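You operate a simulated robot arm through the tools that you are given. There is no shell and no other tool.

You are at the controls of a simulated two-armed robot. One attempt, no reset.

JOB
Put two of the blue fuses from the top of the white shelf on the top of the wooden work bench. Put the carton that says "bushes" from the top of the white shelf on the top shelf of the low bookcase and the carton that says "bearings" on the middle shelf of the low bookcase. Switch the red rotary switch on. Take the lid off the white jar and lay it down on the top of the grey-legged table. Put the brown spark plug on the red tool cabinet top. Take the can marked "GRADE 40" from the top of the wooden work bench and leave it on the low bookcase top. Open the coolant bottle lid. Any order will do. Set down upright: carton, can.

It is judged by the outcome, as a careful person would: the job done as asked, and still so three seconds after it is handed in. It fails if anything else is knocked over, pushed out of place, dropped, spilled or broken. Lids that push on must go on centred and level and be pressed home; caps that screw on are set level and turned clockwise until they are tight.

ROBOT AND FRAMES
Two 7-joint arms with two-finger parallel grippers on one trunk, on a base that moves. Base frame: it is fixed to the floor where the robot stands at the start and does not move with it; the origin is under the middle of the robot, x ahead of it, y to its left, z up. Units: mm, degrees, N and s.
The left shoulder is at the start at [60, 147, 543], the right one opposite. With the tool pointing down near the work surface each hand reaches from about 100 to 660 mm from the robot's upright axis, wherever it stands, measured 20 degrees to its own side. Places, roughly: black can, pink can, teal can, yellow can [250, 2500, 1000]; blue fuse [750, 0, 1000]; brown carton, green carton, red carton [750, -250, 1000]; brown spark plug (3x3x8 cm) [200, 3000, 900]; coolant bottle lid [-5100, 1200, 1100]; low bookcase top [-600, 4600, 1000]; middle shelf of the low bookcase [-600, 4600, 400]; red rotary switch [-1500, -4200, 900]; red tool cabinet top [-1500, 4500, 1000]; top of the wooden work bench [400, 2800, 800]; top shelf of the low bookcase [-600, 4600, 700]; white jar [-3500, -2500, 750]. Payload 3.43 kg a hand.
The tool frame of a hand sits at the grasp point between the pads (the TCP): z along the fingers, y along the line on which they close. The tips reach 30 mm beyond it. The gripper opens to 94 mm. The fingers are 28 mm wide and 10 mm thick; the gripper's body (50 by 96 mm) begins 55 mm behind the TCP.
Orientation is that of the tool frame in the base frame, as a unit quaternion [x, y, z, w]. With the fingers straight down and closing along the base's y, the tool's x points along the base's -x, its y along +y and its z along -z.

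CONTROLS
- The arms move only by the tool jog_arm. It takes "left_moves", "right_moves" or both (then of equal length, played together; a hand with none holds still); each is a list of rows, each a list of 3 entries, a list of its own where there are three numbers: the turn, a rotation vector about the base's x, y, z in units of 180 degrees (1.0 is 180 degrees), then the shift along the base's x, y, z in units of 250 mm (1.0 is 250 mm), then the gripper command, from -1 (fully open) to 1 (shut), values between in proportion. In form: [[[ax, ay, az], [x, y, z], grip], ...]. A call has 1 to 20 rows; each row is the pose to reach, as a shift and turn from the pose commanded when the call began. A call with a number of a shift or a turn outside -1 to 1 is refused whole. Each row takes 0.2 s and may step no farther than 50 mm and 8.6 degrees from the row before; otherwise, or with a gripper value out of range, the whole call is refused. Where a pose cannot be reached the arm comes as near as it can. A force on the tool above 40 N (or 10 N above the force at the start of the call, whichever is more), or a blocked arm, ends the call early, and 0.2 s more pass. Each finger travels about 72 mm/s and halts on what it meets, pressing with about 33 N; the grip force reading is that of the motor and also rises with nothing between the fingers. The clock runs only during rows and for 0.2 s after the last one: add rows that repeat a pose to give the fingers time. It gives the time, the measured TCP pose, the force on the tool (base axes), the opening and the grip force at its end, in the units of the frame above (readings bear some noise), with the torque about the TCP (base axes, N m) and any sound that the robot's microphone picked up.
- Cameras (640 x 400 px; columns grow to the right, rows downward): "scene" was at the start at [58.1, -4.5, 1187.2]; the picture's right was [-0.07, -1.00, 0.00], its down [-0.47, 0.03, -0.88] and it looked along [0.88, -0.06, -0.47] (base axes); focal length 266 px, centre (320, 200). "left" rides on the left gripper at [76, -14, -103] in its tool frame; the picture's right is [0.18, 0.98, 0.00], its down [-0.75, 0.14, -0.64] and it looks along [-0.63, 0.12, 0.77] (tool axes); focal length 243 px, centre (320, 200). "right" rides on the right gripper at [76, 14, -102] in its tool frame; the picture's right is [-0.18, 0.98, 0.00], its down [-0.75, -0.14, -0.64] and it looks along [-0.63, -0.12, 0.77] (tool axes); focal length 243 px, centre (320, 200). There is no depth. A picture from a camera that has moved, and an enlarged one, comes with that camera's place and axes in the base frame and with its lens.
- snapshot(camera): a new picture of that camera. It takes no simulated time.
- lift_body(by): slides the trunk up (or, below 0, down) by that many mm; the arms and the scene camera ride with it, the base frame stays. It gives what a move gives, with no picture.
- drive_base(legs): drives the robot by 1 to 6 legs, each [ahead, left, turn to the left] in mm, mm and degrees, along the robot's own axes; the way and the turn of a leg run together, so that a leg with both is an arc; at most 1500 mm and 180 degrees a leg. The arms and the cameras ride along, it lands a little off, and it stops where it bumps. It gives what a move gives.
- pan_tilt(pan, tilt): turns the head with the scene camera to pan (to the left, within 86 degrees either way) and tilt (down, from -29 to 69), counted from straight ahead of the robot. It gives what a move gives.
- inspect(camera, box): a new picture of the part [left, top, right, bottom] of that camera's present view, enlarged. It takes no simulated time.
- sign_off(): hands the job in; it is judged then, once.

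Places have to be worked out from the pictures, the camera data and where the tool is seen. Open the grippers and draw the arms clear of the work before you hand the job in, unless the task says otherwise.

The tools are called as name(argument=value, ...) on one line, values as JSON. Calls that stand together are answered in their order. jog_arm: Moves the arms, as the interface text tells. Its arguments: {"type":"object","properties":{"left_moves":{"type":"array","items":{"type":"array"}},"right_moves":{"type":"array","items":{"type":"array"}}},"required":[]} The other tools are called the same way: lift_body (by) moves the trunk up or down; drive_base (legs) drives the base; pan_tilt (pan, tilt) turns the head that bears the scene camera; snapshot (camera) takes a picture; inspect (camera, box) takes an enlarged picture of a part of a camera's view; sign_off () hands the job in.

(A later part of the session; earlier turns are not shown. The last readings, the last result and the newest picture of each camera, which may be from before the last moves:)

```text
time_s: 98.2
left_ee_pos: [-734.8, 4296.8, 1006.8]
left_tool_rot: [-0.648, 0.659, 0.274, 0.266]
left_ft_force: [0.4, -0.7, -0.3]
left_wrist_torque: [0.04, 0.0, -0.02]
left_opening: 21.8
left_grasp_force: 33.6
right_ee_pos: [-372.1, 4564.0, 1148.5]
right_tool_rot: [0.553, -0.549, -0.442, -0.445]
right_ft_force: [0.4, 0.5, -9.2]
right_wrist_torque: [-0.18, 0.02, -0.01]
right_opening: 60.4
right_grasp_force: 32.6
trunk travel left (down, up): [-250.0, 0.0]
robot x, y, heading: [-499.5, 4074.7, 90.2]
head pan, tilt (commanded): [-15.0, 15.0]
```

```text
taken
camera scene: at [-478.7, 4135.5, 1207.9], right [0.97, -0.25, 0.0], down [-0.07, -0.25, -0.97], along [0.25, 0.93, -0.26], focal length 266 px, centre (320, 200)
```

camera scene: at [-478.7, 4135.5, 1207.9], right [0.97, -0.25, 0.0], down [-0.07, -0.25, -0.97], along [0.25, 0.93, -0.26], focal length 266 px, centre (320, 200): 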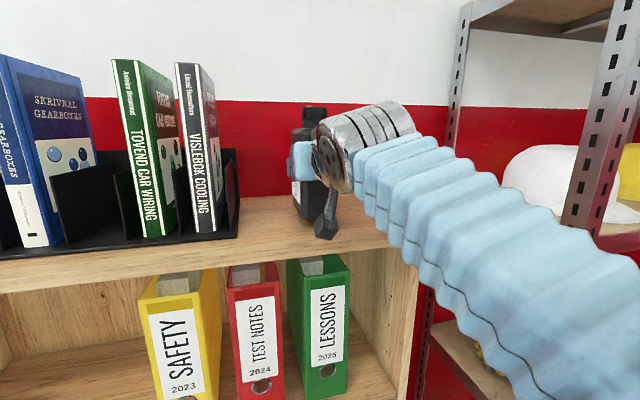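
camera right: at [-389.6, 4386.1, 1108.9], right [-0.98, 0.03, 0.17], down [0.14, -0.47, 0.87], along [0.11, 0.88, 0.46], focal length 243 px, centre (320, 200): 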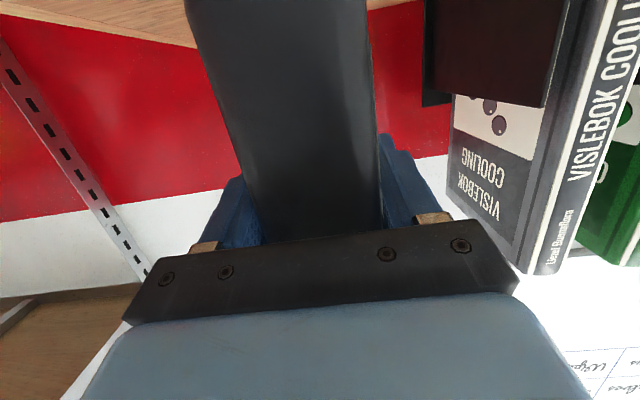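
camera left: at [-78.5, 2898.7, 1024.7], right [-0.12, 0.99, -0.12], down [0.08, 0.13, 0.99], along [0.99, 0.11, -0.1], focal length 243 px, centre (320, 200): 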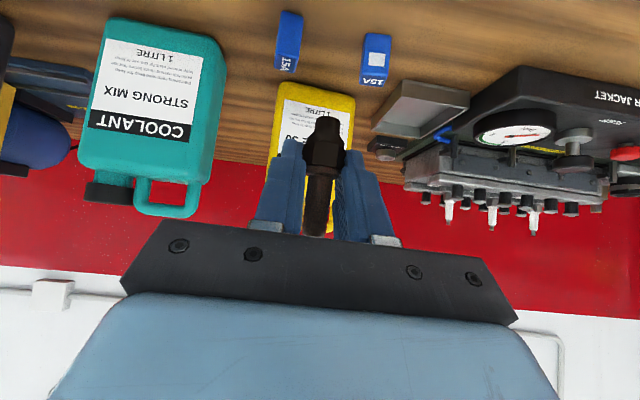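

jog_arm(right_moves=[[[0, 0, 0], [0, 0, -0.01], 1], [[0, 0, 0], [0, 0, -0.02], 1]])

inspect(camera="scene", box=[240, 90, 420, 270])

```text
time_s: 98.8
left_ee_pos: [-735.0, 4298.1, 1006.7]
left_tool_rot: [-0.648, 0.659, 0.273, 0.267]
left_ft_force: [0.3, 0.1, -1.7]
left_wrist_torque: [-0.01, 0.0, -0.05]
left_opening: 21.8
left_grasp_force: 33.0
right_ee_pos: [-372.3, 4564.1, 1142.3]
right_tool_rot: [0.552, -0.549, -0.441, -0.446]
right_ft_force: [0.0, -0.3, -9.8]
right_wrist_torque: [-0.17, 0.0, 0.0]
right_opening: 60.2
right_grasp_force: 33.0
trunk travel left (down, up): [-250.0, 0.0]
robot x, y, heading: [-497.5, 4075.1, 90.3]
head pan, tilt (commanded): [-15.0, 15.0]
```

```text
2.22 times, centred on (330, 180) of scene
camera zoom: at [-478.6, 4135.5, 1207.9], right [0.97, -0.25, 0.0], down [-0.07, -0.25, -0.97], along [0.25, 0.93, -0.26], focal length 592 px, centre (298, 244)
```

zoom: 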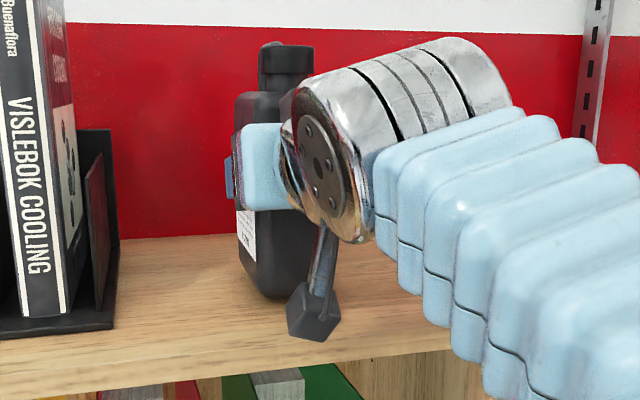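

jog_arm(right_moves=[[[0, 0, 0], [0, 0, -0.008], 1], [[0, 0, 0], [0, 0, -0.014], 1]])

```text
time_s: 99.4
left_ee_pos: [-735.3, 4296.8, 1005.5]
left_tool_rot: [-0.648, 0.658, 0.274, 0.266]
left_ft_force: [0.0, 0.5, -0.7]
left_wrist_torque: [0.03, 0.01, 0.01]
left_opening: 21.8
left_grasp_force: 33.1
right_ee_pos: [-373.3, 4563.0, 1138.9]
right_tool_rot: [0.552, -0.548, -0.443, -0.446]
right_ft_force: [0.7, 0.5, -7.9]
right_wrist_torque: [-0.17, -0.05, 0.02]
right_opening: 60.4
right_grasp_force: 33.0
trunk travel left (down, up): [-250.0, 0.0]
robot x, y, heading: [-498.4, 4075.5, 90.0]
head pan, tilt (commanded): [-15.0, 15.0]
```

jog_arm(right_moves=[[[0, 0, 0], [0, 0, -0.008], 1], [[0, 0, 0], [0, 0, -0.016], 1]])

```text
time_s: 100.0
left_ee_pos: [-734.4, 4295.8, 1008.9]
left_tool_rot: [-0.648, 0.658, 0.274, 0.268]
left_ft_force: [-0.3, 0.1, -1.2]
left_wrist_torque: [0.01, 0.03, -0.03]
left_opening: 21.5
left_grasp_force: 33.2
right_ee_pos: [-372.6, 4563.5, 1138.6]
right_tool_rot: [0.55, -0.547, -0.444, -0.448]
right_ft_force: [4.2, 3.0, 14.6]
right_wrist_torque: [0.26, 0.33, 0.05]
right_opening: 60.4
right_grasp_force: 32.9
trunk travel left (down, up): [-250.0, 0.0]
robot x, y, heading: [-497.9, 4073.1, 90.2]
head pan, tilt (commanded): [-15.0, 15.0]
```

Contact made (14.6 N up). I ease up slightly, open, and back straight out.

jog_arm(right_moves=[[[0, 0, 0], [0, 0, 0.008], 1], [[0, 0, 0], [0, 0, 0.008], 0.1], [[0, 0, 0], [0, 0, 0.008], -0.6], [[0, 0, 0], [0, 0, 0.008], -1], [[0, 0, 0], [0, 0, 0.008], -1], [[0, 0, 0], [0, -0.15, 0.008], -1], [[0, 0, 0], [0, -0.32, 0.008], -1], [[0, 0, 0], [0, -0.5, 0.008], -1]])

snapshot(camera="scene")

snapshot(camera="right")

```text
time_s: 101.8
left_ee_pos: [-736.0, 4296.8, 1005.8]
left_tool_rot: [-0.648, 0.659, 0.273, 0.267]
left_ft_force: [0.0, 0.2, 0.0]
left_wrist_torque: [0.0, 0.02, -0.04]
left_opening: 21.5
left_grasp_force: 33.2
right_ee_pos: [-370.6, 4436.9, 1138.9]
right_tool_rot: [0.552, -0.548, -0.443, -0.446]
right_ft_force: [-0.3, -0.3, -0.5]
right_wrist_torque: [-0.02, -0.02, 0.03]
right_opening: 94.0
right_grasp_force: 0.1
trunk travel left (down, up): [-250.0, 0.0]
robot x, y, heading: [-498.6, 4073.4, 90.2]
head pan, tilt (commanded): [-15.0, 15.0]
```

```text
taken
camera scene: at [-478.8, 4135.2, 1208.0], right [0.97, -0.25, 0.0], down [-0.07, -0.25, -0.97], along [0.25, 0.93, -0.26], focal length 266 px, centre (320, 200)
```

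scene: 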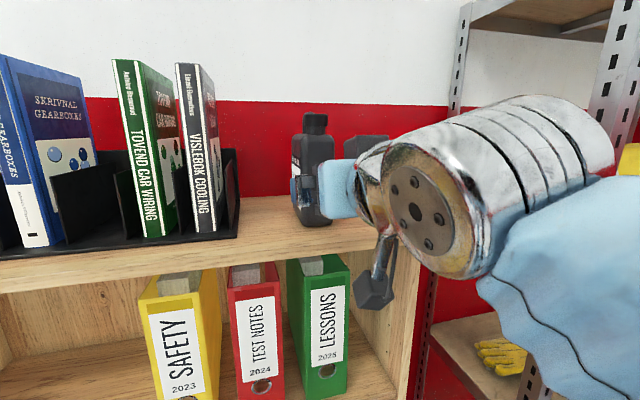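

```text
taken
camera right: at [-383.9, 4320.4, 1086.0], right [-0.98, 0.04, 0.17], down [0.14, -0.47, 0.87], along [0.11, 0.88, 0.46], focal length 243 px, centre (320, 200)
```

right: 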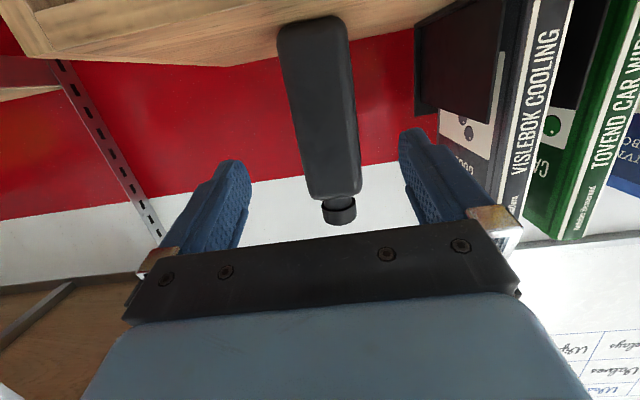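

The can stands upright on the bookcase top. Now for the cabinet: I back off, strafe left, and look at the cabinet top.

drive_base(legs=[[-420, 0, 0], [0, 715, 0]])

jog_arm(left_moves=[[[0, 0, 0], [0, 0, 0.1], 1], [[0, 0, 0], [0, 0.06, 0.2], 1], [[0, 0, 0], [0, 0.16, 0.2], 1]])

pan_tilt(pan=10, tilt=25)

snapshot(camera="scene")

snapshot(camera="left")

```text
time_s: 107.8
left_ee_pos: [-1429.2, 3884.2, 1006.0]
left_tool_rot: [-0.643, 0.664, 0.271, 0.269]
left_ft_force: [-0.6, 0.0, -0.6]
left_wrist_torque: [0.01, 0.04, -0.02]
left_opening: 19.9
left_grasp_force: 33.1
right_ee_pos: [-1060.7, 4018.8, 1138.3]
right_tool_rot: [-0.548, 0.552, 0.439, 0.449]
right_ft_force: [-0.3, -0.7, 0.4]
right_wrist_torque: [0.0, -0.03, 0.01]
right_opening: 94.0
right_grasp_force: 0.1
trunk travel left (down, up): [-250.0, 0.0]
robot x, y, heading: [-1194.6, 3655.8, 89.4]
head pan, tilt (commanded): [-15.0, 15.0]
```

```text
time_s: 108.6
left_ee_pos: [-1429.4, 3923.1, 1057.0]
left_tool_rot: [-0.644, 0.663, 0.272, 0.268]
left_ft_force: [-1.0, -0.7, -1.3]
left_wrist_torque: [0.0, 0.03, 0.0]
left_opening: 19.8
left_grasp_force: 33.8
right_ee_pos: [-1060.4, 4018.7, 1139.5]
right_tool_rot: [-0.549, 0.552, 0.439, 0.449]
right_ft_force: [-0.9, -0.1, 0.3]
right_wrist_torque: [0.02, -0.02, -0.02]
right_opening: 93.9
right_grasp_force: 0.0
trunk travel left (down, up): [-250.0, 0.0]
robot x, y, heading: [-1197.6, 3659.4, 89.3]
head pan, tilt (commanded): [-15.0, 15.0]
```

```text
time_s: 109.5
left_ee_pos: [-1429.4, 3922.7, 1056.2]
left_tool_rot: [-0.644, 0.663, 0.272, 0.269]
left_ft_force: [-0.3, -0.1, -0.4]
left_wrist_torque: [-0.01, 0.0, 0.03]
left_opening: 19.9
left_grasp_force: 32.9
right_ee_pos: [-1061.3, 4018.1, 1139.5]
right_tool_rot: [-0.549, 0.552, 0.439, 0.448]
right_ft_force: [0.4, 0.9, 0.1]
right_wrist_torque: [0.03, 0.02, -0.04]
right_opening: 94.0
right_grasp_force: 0.0
trunk travel left (down, up): [-250.0, 0.0]
robot x, y, heading: [-1195.9, 3658.0, 89.4]
head pan, tilt (commanded): [10.0, 25.0]
```

```text
taken
camera scene: at [-1214.5, 3719.5, 1191.8], right [0.99, 0.16, 0.0], down [0.07, -0.42, -0.91], along [-0.15, 0.89, -0.42], focal length 266 px, centre (320, 200)
```

scene: 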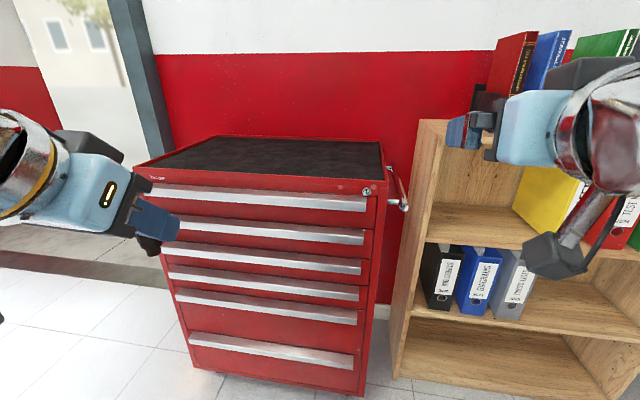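

```text
taken
camera left: at [-1416.4, 3797.0, 1074.6], right [-0.99, -0.11, -0.12], down [-0.12, 0.08, 0.99], along [-0.1, 0.99, -0.1], focal length 243 px, centre (320, 200)
```

left: 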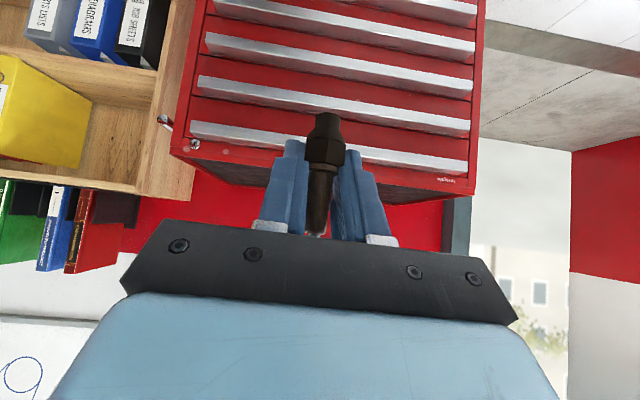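

The left grip opening has crept from 22.8 to 19.8 mm, so I check how the plug sits in the fingers.

inspect(camera="left", box=[240, 90, 400, 250])

inspect(camera="scene", box=[0, 100, 260, 280])

```text
2.50 times, centred on (320, 170) of left
camera zoom: at [-1416.4, 3797.0, 1074.6], right [-0.99, -0.11, -0.12], down [-0.12, 0.08, 0.99], along [-0.1, 0.99, -0.1], focal length 606 px, centre (320, 275)
```

zoom: 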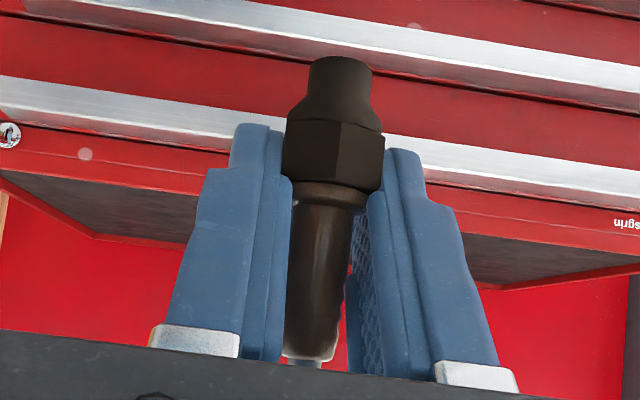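

```text
2.22 times, centred on (130, 190) of scene
camera zoom: at [-1214.5, 3719.5, 1191.8], right [0.99, 0.16, 0.0], down [0.07, -0.42, -0.91], along [-0.15, 0.89, -0.42], focal length 592 px, centre (742, 222)
```

zoom: 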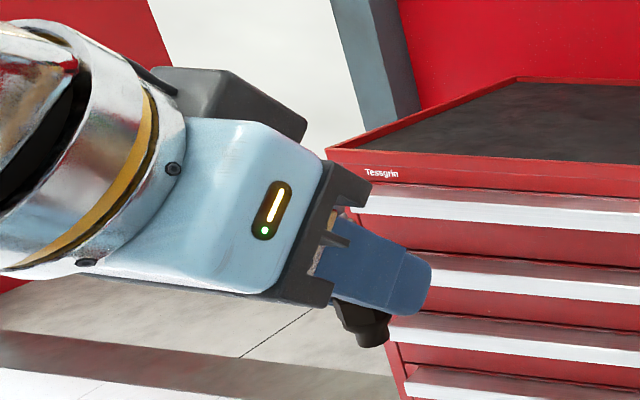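

The plug hangs upright, gripped just above its hex. The cabinet rim is at about z≈971 with its front at y≈4320, x −1840…−1159. I drive ahead 380 mm with the plug above rim height.

drive_base(legs=[[370, 0, 0.6]])

pan_tilt(pan=25, tilt=30)

snapshot(camera="scene")

snapshot(camera="left")

```text
time_s: 111.8
left_ee_pos: [-1430.3, 4284.6, 1055.7]
left_tool_rot: [-0.647, 0.659, 0.274, 0.267]
left_ft_force: [-0.4, -0.5, -0.7]
left_wrist_torque: [-0.03, -0.02, 0.01]
left_opening: 19.9
left_grasp_force: 33.3
right_ee_pos: [-1062.7, 4384.0, 1139.6]
right_tool_rot: [0.551, -0.549, -0.442, -0.447]
right_ft_force: [0.1, 0.1, 0.5]
right_wrist_torque: [0.02, 0.0, -0.03]
right_opening: 93.9
right_grasp_force: 0.0
trunk travel left (down, up): [-250.0, 0.0]
robot x, y, heading: [-1199.3, 4017.9, 89.8]
head pan, tilt (commanded): [10.0, 25.0]
```

```text
time_s: 112.6
left_ee_pos: [-1429.6, 4283.5, 1056.2]
left_tool_rot: [-0.647, 0.66, 0.274, 0.267]
left_ft_force: [-1.2, -0.2, -1.1]
left_wrist_torque: [0.01, -0.03, -0.01]
left_opening: 19.8
left_grasp_force: 33.3
right_ee_pos: [-1062.4, 4383.9, 1138.4]
right_tool_rot: [0.551, -0.549, -0.442, -0.447]
right_ft_force: [0.7, 0.7, -0.6]
right_wrist_torque: [0.0, 0.03, -0.01]
right_opening: 93.9
right_grasp_force: 0.0
trunk travel left (down, up): [-250.0, 0.0]
robot x, y, heading: [-1193.1, 4017.7, 90.2]
head pan, tilt (commanded): [25.0, 30.0]
```

```text
taken
camera scene: at [-1235.4, 4073.7, 1183.8], right [0.91, 0.42, 0.0], down [0.21, -0.45, -0.87], along [-0.37, 0.79, -0.5], focal length 266 px, centre (320, 200)
```

scene: 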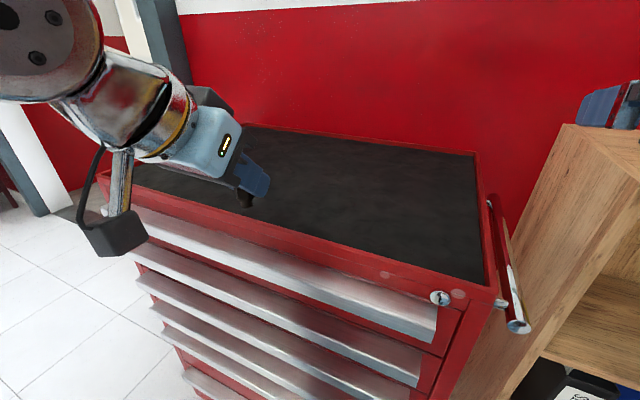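

```text
taken
camera left: at [-1415.8, 4158.0, 1074.6], right [-0.99, -0.12, -0.12], down [-0.13, 0.08, 0.99], along [-0.11, 0.99, -0.1], focal length 243 px, centre (320, 200)
```

left: 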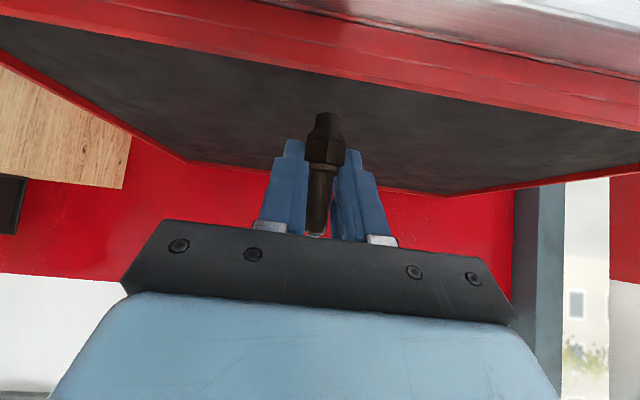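

The cabinet rim matches the estimate. I move the plug about 150 mm in over the mat and lower part way.

jog_arm(left_moves=[[[0, 0, 0], [0, 0.15, 0], 1], [[0, 0, 0], [0, 0.3, 0], 1], [[0, 0, 0], [0, 0.45, 0], 1], [[0, 0, 0], [0, 0.6, 0], 1], [[0, 0, 0], [0, 0.6, -0.08], 1], [[0, 0, 0], [0, 0.6, -0.13], 1]])

snapshot(camera="left")

inspect(camera="scene", box=[100, 80, 400, 270])

```text
time_s: 114.0
left_ee_pos: [-1428.9, 4434.2, 1021.6]
left_tool_rot: [-0.647, 0.66, 0.274, 0.268]
left_ft_force: [0.6, 0.2, -0.1]
left_wrist_torque: [0.0, 0.02, 0.02]
left_opening: 19.8
left_grasp_force: 33.1
right_ee_pos: [-1063.0, 4383.6, 1138.4]
right_tool_rot: [0.551, -0.551, -0.44, -0.447]
right_ft_force: [0.4, 0.7, -0.3]
right_wrist_torque: [-0.02, -0.02, 0.02]
right_opening: 93.8
right_grasp_force: 0.0
trunk travel left (down, up): [-250.0, 0.0]
robot x, y, heading: [-1193.3, 4019.8, 90.2]
head pan, tilt (commanded): [25.0, 30.0]
```

```text
taken
camera left: at [-1415.0, 4308.8, 1040.4], right [-0.99, -0.12, -0.12], down [-0.13, 0.08, 0.99], along [-0.11, 0.99, -0.09], focal length 243 px, centre (320, 200)
```

left: 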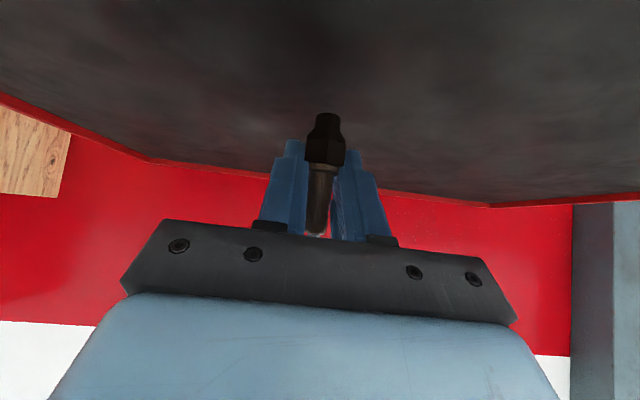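

```text
2.11 times, centred on (250, 175) of scene
camera zoom: at [-1235.4, 4073.6, 1183.8], right [0.91, 0.42, 0.0], down [0.21, -0.45, -0.87], along [-0.37, 0.79, -0.5], focal length 560 px, centre (467, 253)
```

zoom: 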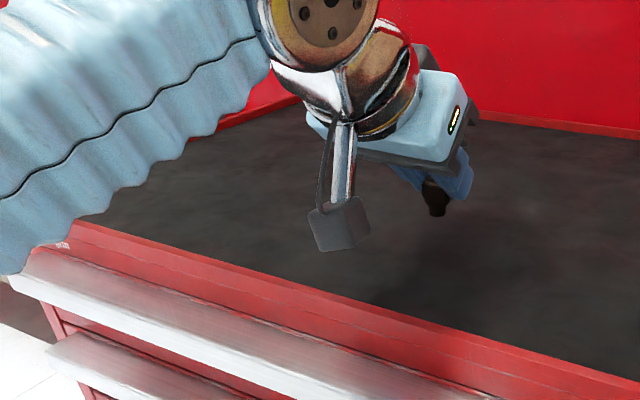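

jog_arm(left_moves=[[[0, 0, 0], [0, 0, -0.01], 1], [[0, 0, 0], [0, 0, -0.02], 1], [[0, 0, 0], [0, 0, -0.028], 1]])

```text
time_s: 114.8
left_ee_pos: [-1429.6, 4434.4, 1017.4]
left_tool_rot: [-0.647, 0.66, 0.273, 0.267]
left_ft_force: [0.5, 1.1, -1.6]
left_wrist_torque: [0.02, -0.01, -0.03]
left_opening: 20.1
left_grasp_force: 33.0
right_ee_pos: [-1063.1, 4383.5, 1140.2]
right_tool_rot: [0.552, -0.55, -0.441, -0.446]
right_ft_force: [0.4, 0.5, 0.0]
right_wrist_torque: [-0.01, 0.01, 0.02]
right_opening: 94.1
right_grasp_force: 0.1
trunk travel left (down, up): [-250.0, 0.0]
robot x, y, heading: [-1194.8, 4018.5, 90.0]
head pan, tilt (commanded): [25.0, 30.0]
```

jog_arm(left_moves=[[[0, 0, 0], [0, 0, -0.008], 1], [[0, 0, 0], [0, 0, -0.016], 1]])

```text
time_s: 115.4
left_ee_pos: [-1430.8, 4433.3, 1012.5]
left_tool_rot: [-0.647, 0.66, 0.273, 0.267]
left_ft_force: [0.3, 0.2, -0.3]
left_wrist_torque: [-0.01, 0.0, -0.02]
left_opening: 19.9
left_grasp_force: 33.0
right_ee_pos: [-1062.6, 4383.5, 1139.7]
right_tool_rot: [0.551, -0.549, -0.442, -0.446]
right_ft_force: [-0.6, 1.0, -1.3]
right_wrist_torque: [0.03, 0.01, 0.0]
right_opening: 93.9
right_grasp_force: 0.1
trunk travel left (down, up): [-250.0, 0.0]
robot x, y, heading: [-1192.0, 4025.6, 89.9]
head pan, tilt (commanded): [25.0, 30.0]
```

jog_arm(left_moves=[[[0, 0, 0], [0, 0, -0.008], 1], [[0, 0, 0], [0, 0, -0.016], 1]])

inspect(camera="scene", box=[250, 120, 370, 220])

```text
time_s: 116.0
left_ee_pos: [-1430.7, 4434.3, 1008.5]
left_tool_rot: [-0.647, 0.66, 0.273, 0.267]
left_ft_force: [1.0, 0.7, -0.1]
left_wrist_torque: [0.0, 0.01, 0.01]
left_opening: 19.8
left_grasp_force: 32.7
right_ee_pos: [-1062.9, 4382.6, 1138.3]
right_tool_rot: [0.551, -0.549, -0.442, -0.447]
right_ft_force: [0.4, -0.5, 0.1]
right_wrist_torque: [0.03, 0.0, 0.0]
right_opening: 93.9
right_grasp_force: 0.0
trunk travel left (down, up): [-250.0, 0.0]
robot x, y, heading: [-1193.1, 4021.0, 89.9]
head pan, tilt (commanded): [25.0, 30.0]
```

```text
4.00 times, centred on (310, 170) of scene
camera zoom: at [-1235.4, 4073.7, 1183.8], right [0.91, 0.42, 0.0], down [0.21, -0.45, -0.87], along [-0.37, 0.79, -0.5], focal length 1065 px, centre (360, 320)
```

zoom: 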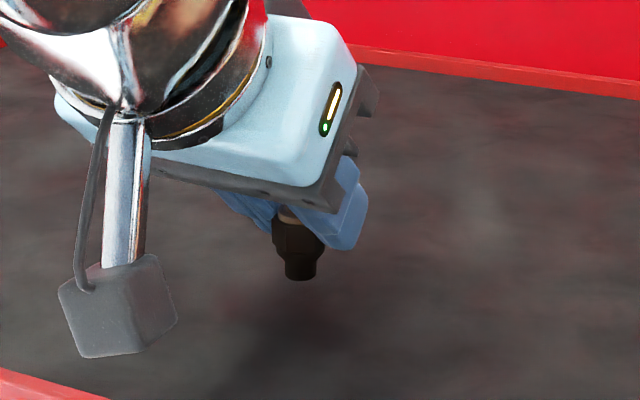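

jog_arm(left_moves=[[[0, 0, 0], [0, 0, -0.008], 1], [[0, 0, 0], [0, 0, -0.016], 1], [[0, 0, 0], [0, 0, -0.024], 1]])

```text
time_s: 116.8
left_ee_pos: [-1429.3, 4433.2, 1003.1]
left_tool_rot: [-0.647, 0.66, 0.272, 0.268]
left_ft_force: [0.7, -0.1, -0.2]
left_wrist_torque: [0.03, -0.02, 0.0]
left_opening: 19.7
left_grasp_force: 33.3
right_ee_pos: [-1062.1, 4382.7, 1139.3]
right_tool_rot: [0.551, -0.549, -0.442, -0.447]
right_ft_force: [0.9, 0.2, -0.7]
right_wrist_torque: [-0.02, 0.0, -0.01]
right_opening: 93.9
right_grasp_force: 0.1
trunk travel left (down, up): [-250.0, 0.0]
robot x, y, heading: [-1191.5, 4020.5, 89.9]
head pan, tilt (commanded): [25.0, 30.0]
```

jog_arm(left_moves=[[[0, 0, 0], [0, 0, -0.008], 1], [[0, 0, 0], [0, 0, -0.016], 1], [[0, 0, 0], [0, 0, -0.022], 1]])

inspect(camera="scene", box=[250, 120, 370, 220])

```text
time_s: 117.6
left_ee_pos: [-1430.2, 4433.3, 999.4]
left_tool_rot: [-0.646, 0.659, 0.276, 0.27]
left_ft_force: [-5.3, 7.4, 22.0]
left_wrist_torque: [0.39, 0.2, 0.06]
left_opening: 19.9
left_grasp_force: 33.0
right_ee_pos: [-1063.0, 4383.9, 1139.7]
right_tool_rot: [0.55, -0.55, -0.441, -0.447]
right_ft_force: [-0.1, 0.0, 0.1]
right_wrist_torque: [0.0, 0.04, -0.02]
right_opening: 94.0
right_grasp_force: 0.1
trunk travel left (down, up): [-250.0, 0.0]
robot x, y, heading: [-1195.7, 4018.2, 90.1]
head pan, tilt (commanded): [25.0, 30.0]
```

```text
4.00 times, centred on (310, 170) of scene
camera zoom: at [-1235.3, 4073.3, 1184.2], right [0.91, 0.42, 0.0], down [0.21, -0.45, -0.87], along [-0.37, 0.79, -0.5], focal length 1065 px, centre (360, 320)
```

zoom: 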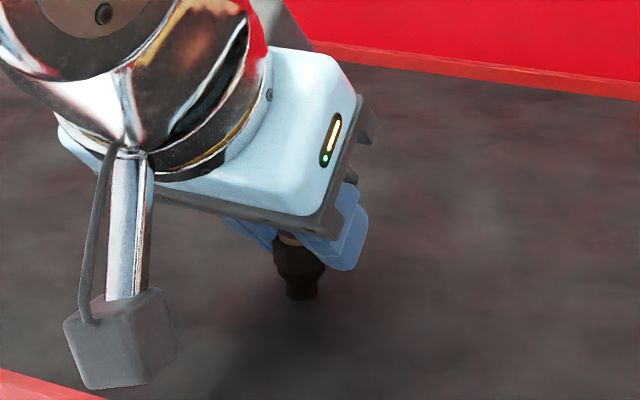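

Contact at z≈999 (22 N up). I ease off, open the fingers, and withdraw back along the tool axis.

jog_arm(left_moves=[[[0, 0, 0], [0, 0, 0.006], 1], [[0, 0, 0], [0, 0, 0.008], 0.4], [[0, 0, 0], [0, 0, 0.008], 0], [[0, 0, 0], [0, 0, 0.008], -0.2], [[0, 0, 0], [0, -0.08, 0.088], -0.2], [[0, 0, 0], [0, -0.18, 0.188], -0.2], [[0, 0, 0], [0, -0.3, 0.28], -0.2], [[0, 0, 0], [0, -0.48, 0.28], -0.2], [[0, 0, 0], [0, -0.66, 0.28], -0.2]])

snapshot(camera="scene")

snapshot(camera="left")

```text
time_s: 119.6
left_ee_pos: [-1426.9, 4270.9, 1070.8]
left_tool_rot: [-0.647, 0.66, 0.272, 0.267]
left_ft_force: [-0.6, -0.1, 0.3]
left_wrist_torque: [0.0, -0.03, 0.01]
left_opening: 56.5
left_grasp_force: 0.1
right_ee_pos: [-1063.4, 4382.8, 1139.2]
right_tool_rot: [0.551, -0.549, -0.442, -0.446]
right_ft_force: [-0.6, 0.7, 0.0]
right_wrist_torque: [0.02, 0.05, 0.03]
right_opening: 94.0
right_grasp_force: 0.1
trunk travel left (down, up): [-250.0, 0.0]
robot x, y, heading: [-1196.3, 4019.5, 90.0]
head pan, tilt (commanded): [25.0, 30.0]
```

```text
taken
camera scene: at [-1235.4, 4073.9, 1183.8], right [0.91, 0.42, 0.0], down [0.21, -0.45, -0.87], along [-0.37, 0.78, -0.5], focal length 266 px, centre (320, 200)
```

scene: 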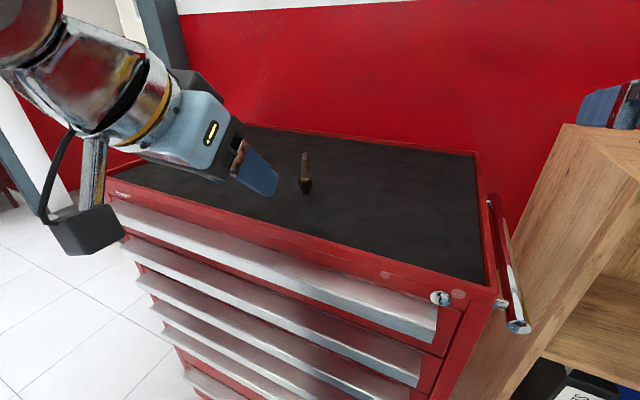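

```text
taken
camera left: at [-1412.8, 4144.5, 1087.9], right [-0.99, -0.12, -0.12], down [-0.13, 0.08, 0.99], along [-0.11, 0.99, -0.1], focal length 243 px, centre (320, 200)
```

left: 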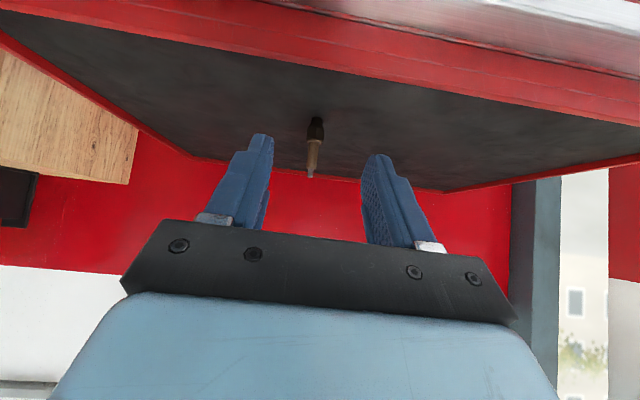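

The spark plug stands on the cabinet top. Next the two cartons: I drive back to the white shelf along the clear aisle used before.

drive_base(legs=[[-1100, 0, 0], [0, 0, -90], [450, 0, 0], [0, -1500, 0], [0, -1480, 0], [500, 0, 0]])

pan_tilt(pan=0, tilt=25)

snapshot(camera="scene")

```text
time_s: 147.8
left_ee_pos: [-26.4, 189.8, 1069.6]
left_tool_rot: [0.015, 0.924, 0.001, 0.381]
left_ft_force: [0.7, -0.6, -0.3]
left_wrist_torque: [-0.01, 0.01, 0.01]
left_opening: 56.5
left_grasp_force: 0.2
right_ee_pos: [81.2, -174.8, 1140.4]
right_tool_rot: [0.004, 0.779, -0.008, 0.627]
right_ft_force: [-1.0, -0.1, -0.1]
right_wrist_torque: [0.02, -0.02, 0.01]
right_opening: 94.0
right_grasp_force: 0.1
trunk travel left (down, up): [-250.0, 0.0]
robot x, y, heading: [-279.5, -38.7, -1.0]
head pan, tilt (commanded): [25.0, 30.0]
```

```text
time_s: 148.7
left_ee_pos: [-24.9, 189.8, 1070.2]
left_tool_rot: [0.015, 0.924, 0.002, 0.381]
left_ft_force: [-0.1, 0.0, 0.9]
left_wrist_torque: [-0.01, 0.01, 0.02]
left_opening: 56.3
left_grasp_force: 0.0
right_ee_pos: [81.9, -175.8, 1139.3]
right_tool_rot: [0.005, 0.778, -0.009, 0.629]
right_ft_force: [0.0, 0.0, 0.1]
right_wrist_torque: [0.02, 0.0, -0.03]
right_opening: 94.1
right_grasp_force: 0.0
trunk travel left (down, up): [-250.0, 0.0]
robot x, y, heading: [-282.1, -36.7, -0.7]
head pan, tilt (commanded): [0.0, 25.0]
```

```text
taken
camera scene: at [-221.0, -38.3, 1191.7], right [-0.01, -1.0, 0.0], down [-0.42, 0.01, -0.91], along [0.91, -0.01, -0.42], focal length 266 px, centre (320, 200)
```

scene: 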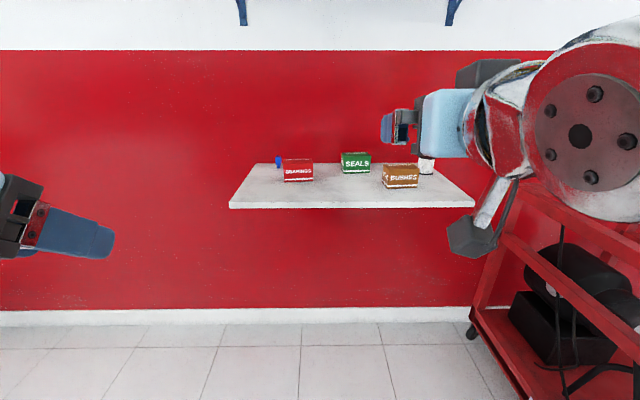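

The shelf is unchanged. I test the sideways grasp poses here in free space: the left tool turns to point right (−y), while the right tool pitches down to 45°.

jog_arm(left_moves=[[[0, 0, -0.045], [0.02, -0.03, -0.03], -0.2], [[0, 0, -0.09], [0.04, -0.06, -0.06], -0.2], [[0, 0, -0.135], [0.06, -0.09, -0.09], -0.2], [[0, 0, -0.18], [0.08, -0.12, -0.12], -0.2], [[0, 0, -0.225], [0.1, -0.15, -0.15], -0.2], [[0, 0, -0.27], [0.12, -0.18, -0.18], -0.2], [[0, 0, -0.315], [0.14, -0.21, -0.21], -0.2], [[0, 0, -0.36], [0.16, -0.24, -0.24], -0.2], [[0, 0, -0.405], [0.17, -0.27, -0.27], -0.2], [[0, 0, -0.45], [0.17, -0.3, -0.28], -0.2], [[0, 0, -0.495], [0.17, -0.3, -0.28], -0.2]], right_moves=[[[0, 0.045, 0], [0, 0, -0.05], -1], [[0, 0.09, 0], [0, 0, -0.1], -1], [[0, 0.135, 0], [0, 0, -0.15], -1], [[0, 0.183, 0], [0, 0, -0.2], -1], [[0, 0.183, 0], [0, 0, -0.25], -1], [[0, 0.183, 0], [0, 0, -0.3], -1], [[0, 0.183, 0], [0, 0, -0.35], -1], [[0, 0.183, 0], [0, 0, -0.4], -1], [[0, 0.183, 0], [0, 0, -0.45], -1], [[0, 0.183, 0], [0, 0, -0.5], -1], [[0, 0.183, 0], [0, 0, -0.55], -1]])

snapshot(camera="scene")

```text
time_s: 151.1
left_ee_pos: [16.3, 115.8, 999.4]
left_tool_rot: [0.66, 0.646, -0.267, 0.274]
left_ft_force: [-0.9, -0.9, -0.4]
left_wrist_torque: [-0.03, -0.03, 0.0]
left_opening: 56.2
left_grasp_force: 0.0
right_ee_pos: [80.2, -176.7, 999.7]
right_tool_rot: [0.002, 0.924, -0.01, 0.381]
right_ft_force: [-0.3, 0.9, -0.3]
right_wrist_torque: [0.0, 0.02, 0.03]
right_opening: 93.9
right_grasp_force: 0.1
trunk travel left (down, up): [-250.0, 0.0]
robot x, y, heading: [-279.8, -38.3, -0.8]
head pan, tilt (commanded): [0.0, 25.0]
```

```text
taken
camera scene: at [-221.1, -38.4, 1191.7], right [-0.01, -1.0, 0.0], down [-0.42, 0.01, -0.91], along [0.91, -0.01, -0.42], focal length 266 px, centre (320, 200)
```

scene: 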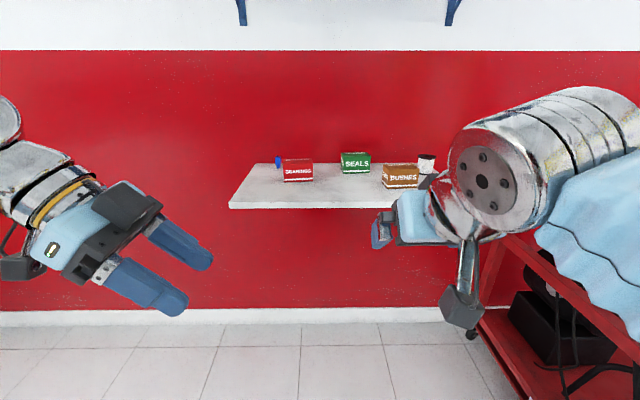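

The left sideways pose works. Now I turn the right tool to point left (+y), and look toward the red stand on the right for clearance.

jog_arm(right_moves=[[[0, 0, 0.045], [0, 0, 0], -1], [[0, 0, 0.09], [0, 0, 0], -1], [[0, 0, 0.135], [0, 0, 0], -1], [[0, 0, 0.18], [0, 0, 0], -1], [[0, 0, 0.225], [0, 0, 0], -1], [[0, 0, 0.27], [0, 0, 0], -1], [[0, 0, 0.315], [0, 0, 0], -1], [[0, 0, 0.36], [0, 0, 0], -1], [[0, 0, 0.405], [0, 0, 0], -1], [[0, 0, 0.45], [0, 0, 0], -1], [[0, 0, 0.505], [0, 0, 0], -1]])

pan_tilt(pan=-25, tilt=30)

snapshot(camera="scene")

```text
refused: row 11 steps farther than a row can; nothing moved
```

```text
time_s: 151.9
left_ee_pos: [16.0, 115.7, 999.3]
left_tool_rot: [0.659, 0.648, -0.266, 0.273]
left_ft_force: [0.7, 0.7, -0.4]
left_wrist_torque: [-0.01, 0.01, -0.02]
left_opening: 56.5
left_grasp_force: 0.1
right_ee_pos: [80.8, -175.8, 1000.2]
right_tool_rot: [0.002, 0.924, -0.009, 0.382]
right_ft_force: [0.2, 0.5, 0.6]
right_wrist_torque: [0.02, 0.03, -0.02]
right_opening: 93.9
right_grasp_force: 0.1
trunk travel left (down, up): [-250.0, 0.0]
robot x, y, heading: [-279.6, -38.1, -1.1]
head pan, tilt (commanded): [-25.0, 30.0]
```

```text
taken
camera scene: at [-231.6, -76.4, 1183.8], right [-0.43, -0.9, 0.0], down [-0.45, 0.22, -0.87], along [0.78, -0.38, -0.5], focal length 266 px, centre (320, 200)
```

scene: 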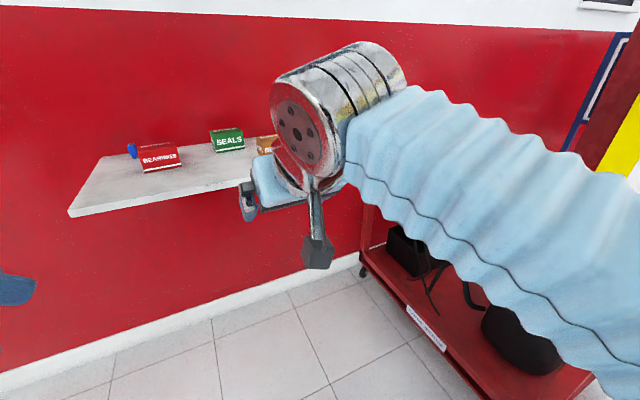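

One step was too large; I repeat the right tool's turn in 12 smaller steps.

jog_arm(right_moves=[[[0, 0, 0.043], [0, 0, 0], -1], [[0, 0, 0.086], [0, 0, 0], -1], [[0, 0, 0.129], [0, 0, 0], -1], [[0, 0, 0.172], [0, 0, 0], -1], [[0, 0, 0.215], [0, 0, 0], -1], [[0, 0, 0.258], [0, 0, 0], -1], [[0, 0, 0.301], [0, 0, 0], -1], [[0, 0, 0.344], [0, 0, 0], -1], [[0, 0, 0.387], [0, 0, 0], -1], [[0, 0, 0.43], [0, 0, 0], -1], [[0, 0, 0.474], [0, 0, 0], -1], [[0, 0, 0.518], [0, 0, 0], -1]])

snapshot(camera="scene")

```text
time_s: 154.5
left_ee_pos: [16.7, 115.5, 999.3]
left_tool_rot: [0.659, 0.648, -0.267, 0.274]
left_ft_force: [0.1, -0.7, -0.1]
left_wrist_torque: [0.01, 0.01, 0.0]
left_opening: 56.4
left_grasp_force: 0.0
right_ee_pos: [80.6, -175.8, 1002.1]
right_tool_rot: [0.671, -0.636, -0.27, -0.269]
right_ft_force: [-0.2, 0.0, 0.6]
right_wrist_torque: [-0.01, -0.03, -0.01]
right_opening: 93.9
right_grasp_force: 0.0
trunk travel left (down, up): [-250.0, 0.0]
robot x, y, heading: [-279.1, -37.3, -0.9]
head pan, tilt (commanded): [-25.0, 30.0]
```

```text
taken
camera scene: at [-231.8, -76.5, 1183.7], right [-0.44, -0.9, 0.0], down [-0.45, 0.22, -0.87], along [0.78, -0.38, -0.5], focal length 266 px, centre (320, 200)
```

scene: 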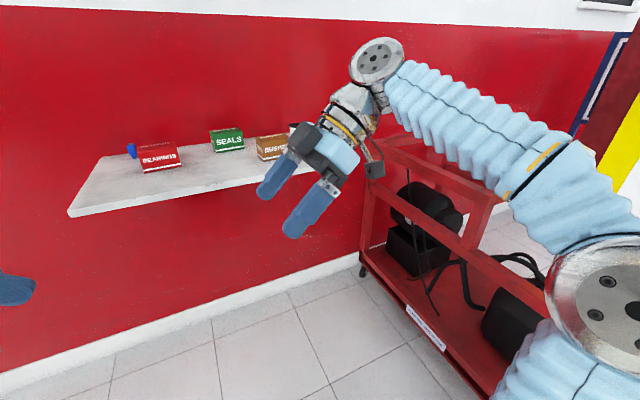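

Both sideways poses are good and the red trolley is far enough right (y≤−820). I drive 405 mm ahead to the shelf; all hand parts stay above the cartons.

drive_base(legs=[[405, 0, 0.9]])

pan_tilt(pan=0, tilt=32)

snapshot(camera="scene")

snapshot(camera="left")

snapshot(camera="right")

```text
time_s: 157.0
left_ee_pos: [415.2, 118.4, 1000.1]
left_tool_rot: [0.653, 0.654, -0.264, 0.276]
left_ft_force: [-0.4, -0.1, -0.1]
left_wrist_torque: [0.0, 0.0, -0.02]
left_opening: 56.3
left_grasp_force: 0.0
right_ee_pos: [484.3, -170.0, 1001.4]
right_tool_rot: [0.677, -0.629, -0.273, -0.266]
right_ft_force: [0.5, 0.2, -0.3]
right_wrist_torque: [0.02, 0.01, -0.01]
right_opening: 94.1
right_grasp_force: 0.1
trunk travel left (down, up): [-250.0, 0.0]
robot x, y, heading: [123.6, -42.3, 0.4]
head pan, tilt (commanded): [-25.0, 30.0]
```

```text
time_s: 157.9
left_ee_pos: [413.4, 119.5, 999.9]
left_tool_rot: [0.653, 0.654, -0.264, 0.275]
left_ft_force: [0.3, -0.2, -0.3]
left_wrist_torque: [-0.02, -0.04, 0.02]
left_opening: 56.3
left_grasp_force: 0.1
right_ee_pos: [485.6, -169.9, 1000.6]
right_tool_rot: [0.676, -0.629, -0.274, -0.267]
right_ft_force: [0.6, -0.4, 0.7]
right_wrist_torque: [-0.01, -0.04, 0.01]
right_opening: 93.8
right_grasp_force: 0.0
trunk travel left (down, up): [-250.0, 0.0]
robot x, y, heading: [119.6, -42.8, 0.5]
head pan, tilt (commanded): [0.0, 32.0]
```

```text
taken
camera scene: at [178.0, -38.8, 1180.6], right [0.01, -1.0, 0.0], down [-0.53, 0.0, -0.85], along [0.85, 0.0, -0.53], focal length 266 px, centre (320, 200)
```

scene: 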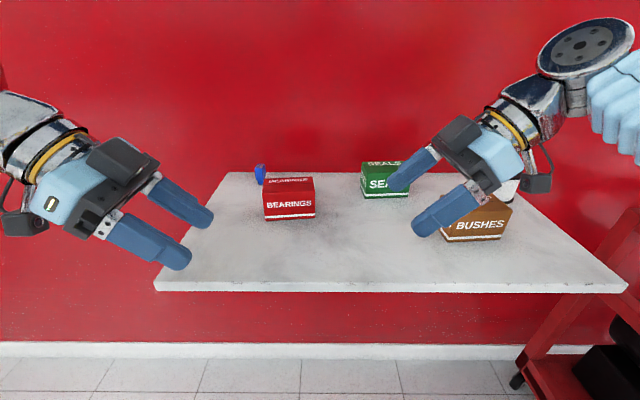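

```text
taken
camera left: at [399.3, 246.3, 1017.7], right [0.98, 0.14, -0.12], down [0.13, -0.08, 0.99], along [0.13, -0.99, -0.1], focal length 243 px, centre (320, 200)
```

left: 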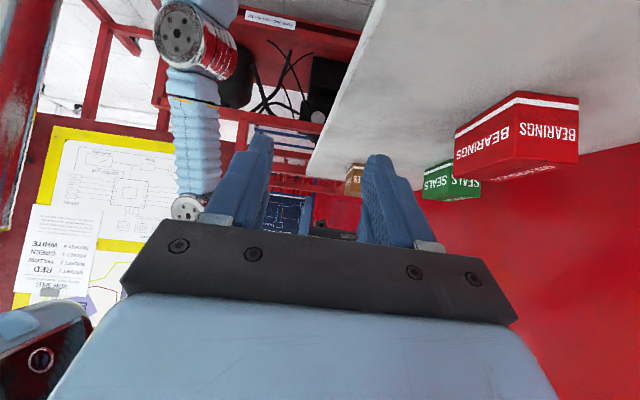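

```text
taken
camera right: at [478.5, -296.6, 1020.7], right [-0.99, 0.07, 0.11], down [0.12, 0.09, 0.99], along [0.05, 0.99, -0.1], focal length 243 px, centre (320, 200)
```

right: 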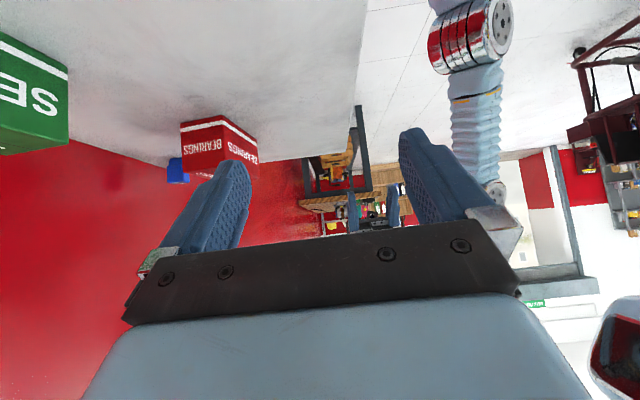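

inspect(camera="scene", box=[240, 150, 340, 230])

inspect(camera="scene", box=[420, 170, 540, 260])

```text
5.00 times, centred on (290, 190) of scene
camera zoom: at [178.0, -38.8, 1180.6], right [0.01, -1.0, 0.0], down [-0.53, 0.0, -0.85], along [0.85, 0.0, -0.53], focal length 1331 px, centre (470, 250)
```

zoom: 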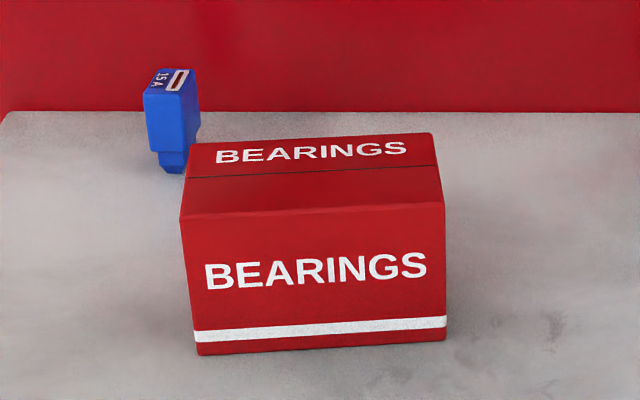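

```text
4.44 times, centred on (480, 215) of scene
camera zoom: at [178.0, -38.8, 1180.6], right [0.01, -1.0, 0.0], down [-0.53, 0.0, -0.85], along [0.85, 0.0, -0.53], focal length 1183 px, centre (-391, 133)
```

zoom: 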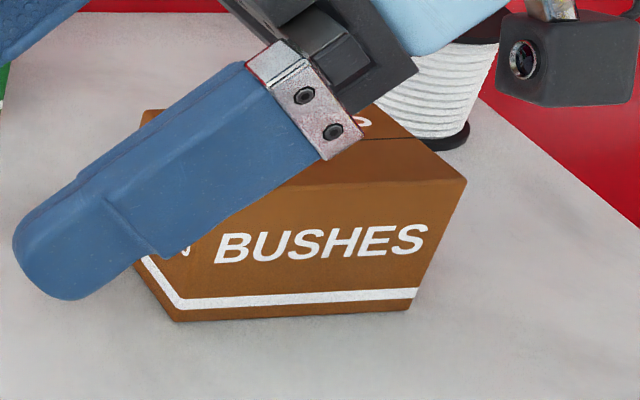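

BEARINGS: centre (620,21), 95×58×61 mm, yaw ≈6°. BUSHES: centre (561,−301), yaw ≈4.7°. I bring the left hand low to the left of BEARINGS, pointing right, with the gripper fully open.

jog_arm(left_moves=[[[0, 0, 0.006], [0.146, 0.01, -0.06], -1], [[0, 0, 0.012], [0.306, 0.022, -0.14], -1], [[0, 0, 0.018], [0.466, 0.034, -0.22], -1], [[0, 0, 0.025], [0.626, 0.042, -0.28], -1], [[0, 0, 0.032], [0.79, 0.046, -0.31], -1]])

snapshot(camera="left")

snapshot(camera="scene")

```text
time_s: 159.1
left_ee_pos: [612.3, 130.4, 918.0]
left_tool_rot: [0.619, 0.686, -0.25, 0.29]
left_ft_force: [0.1, -0.3, 1.3]
left_wrist_torque: [-0.01, 0.01, 0.01]
left_opening: 93.7
left_grasp_force: 0.0
right_ee_pos: [484.1, -170.2, 1001.7]
right_tool_rot: [0.677, -0.629, -0.274, -0.266]
right_ft_force: [-0.3, 0.6, -0.8]
right_wrist_torque: [-0.02, -0.03, 0.02]
right_opening: 94.0
right_grasp_force: 0.0
trunk travel left (down, up): [-250.0, 0.0]
robot x, y, heading: [124.1, -43.1, 0.4]
head pan, tilt (commanded): [0.0, 32.0]
```

```text
taken
camera left: at [585.6, 255.0, 937.1], right [0.96, 0.24, -0.11], down [0.13, -0.07, 0.99], along [0.23, -0.97, -0.09], focal length 243 px, centre (320, 200)
```

left: 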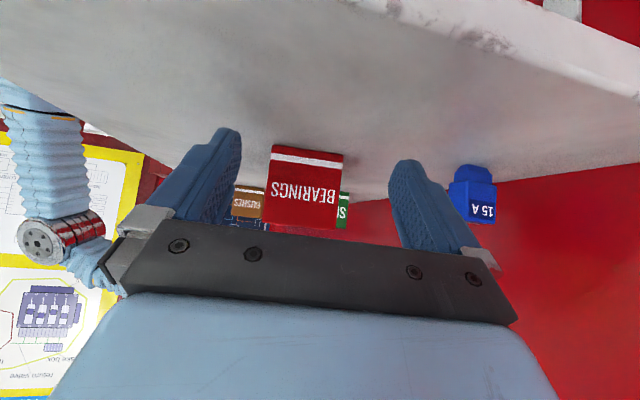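

```text
taken
camera scene: at [177.8, -38.6, 1180.6], right [0.01, -1.0, 0.0], down [-0.53, 0.0, -0.85], along [0.85, 0.01, -0.53], focal length 266 px, centre (320, 200)
```

scene: 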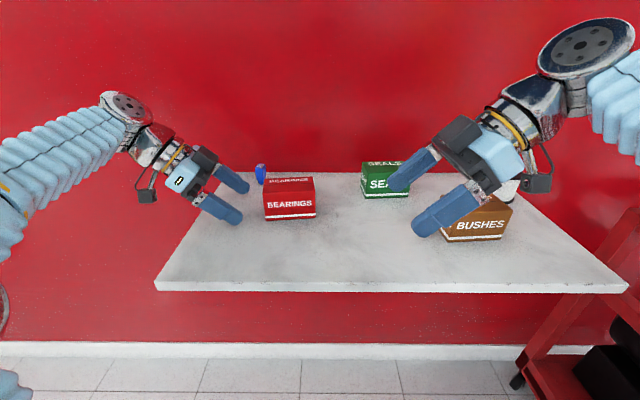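

BEARINGS is centred between the fingers and the third fuse is clear. I slide in along the carton's length and close.

jog_arm(left_moves=[[[0, 0, 0], [0.008, -0.105, 0], -1], [[0, 0, 0], [0.015, -0.21, 0], -1], [[0, 0, 0], [0.022, -0.315, 0], -1], [[0, 0, 0], [0.029, -0.41, 0], -1], [[0, 0, 0], [0.029, -0.41, 0], 0], [[0, 0, 0], [0.029, -0.41, 0], 1], [[0, 0, 0], [0.029, -0.41, 0], 1], [[0, 0, 0], [0.029, -0.41, 0], 1]])

snapshot(camera="left")

inspect(camera="scene", box=[150, 80, 390, 260])

```text
time_s: 160.9
left_ee_pos: [618.9, 31.0, 921.7]
left_tool_rot: [0.618, 0.687, -0.249, 0.29]
left_ft_force: [-0.1, 0.5, 0.3]
left_wrist_torque: [-0.07, 0.14, -0.1]
left_opening: 62.4
left_grasp_force: 32.9
right_ee_pos: [484.2, -169.3, 1002.6]
right_tool_rot: [0.677, -0.63, -0.273, -0.266]
right_ft_force: [-0.9, -0.2, 1.5]
right_wrist_torque: [-0.05, -0.01, 0.0]
right_opening: 94.0
right_grasp_force: 0.1
trunk travel left (down, up): [-250.0, 0.0]
robot x, y, heading: [122.1, -41.8, 0.2]
head pan, tilt (commanded): [0.0, 32.0]
```

```text
taken
camera left: at [592.5, 154.8, 940.9], right [0.96, 0.24, -0.12], down [0.13, -0.07, 0.99], along [0.23, -0.97, -0.09], focal length 243 px, centre (320, 200)
```

left: 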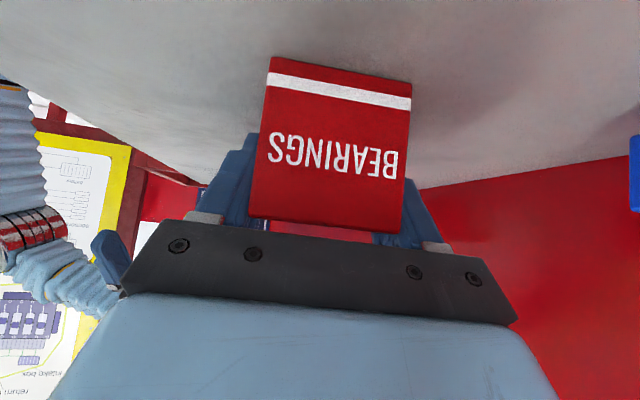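

```text
2.22 times, centred on (270, 170) of scene
camera zoom: at [178.1, -38.7, 1180.6], right [0.01, -1.0, 0.0], down [-0.53, 0.0, -0.85], along [0.85, 0.01, -0.53], focal length 592 px, centre (431, 267)
```

zoom: 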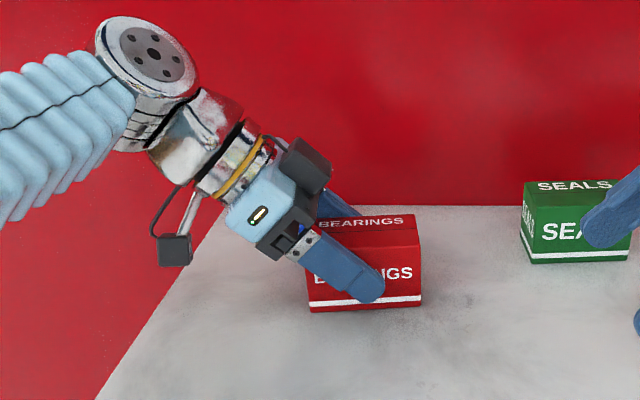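

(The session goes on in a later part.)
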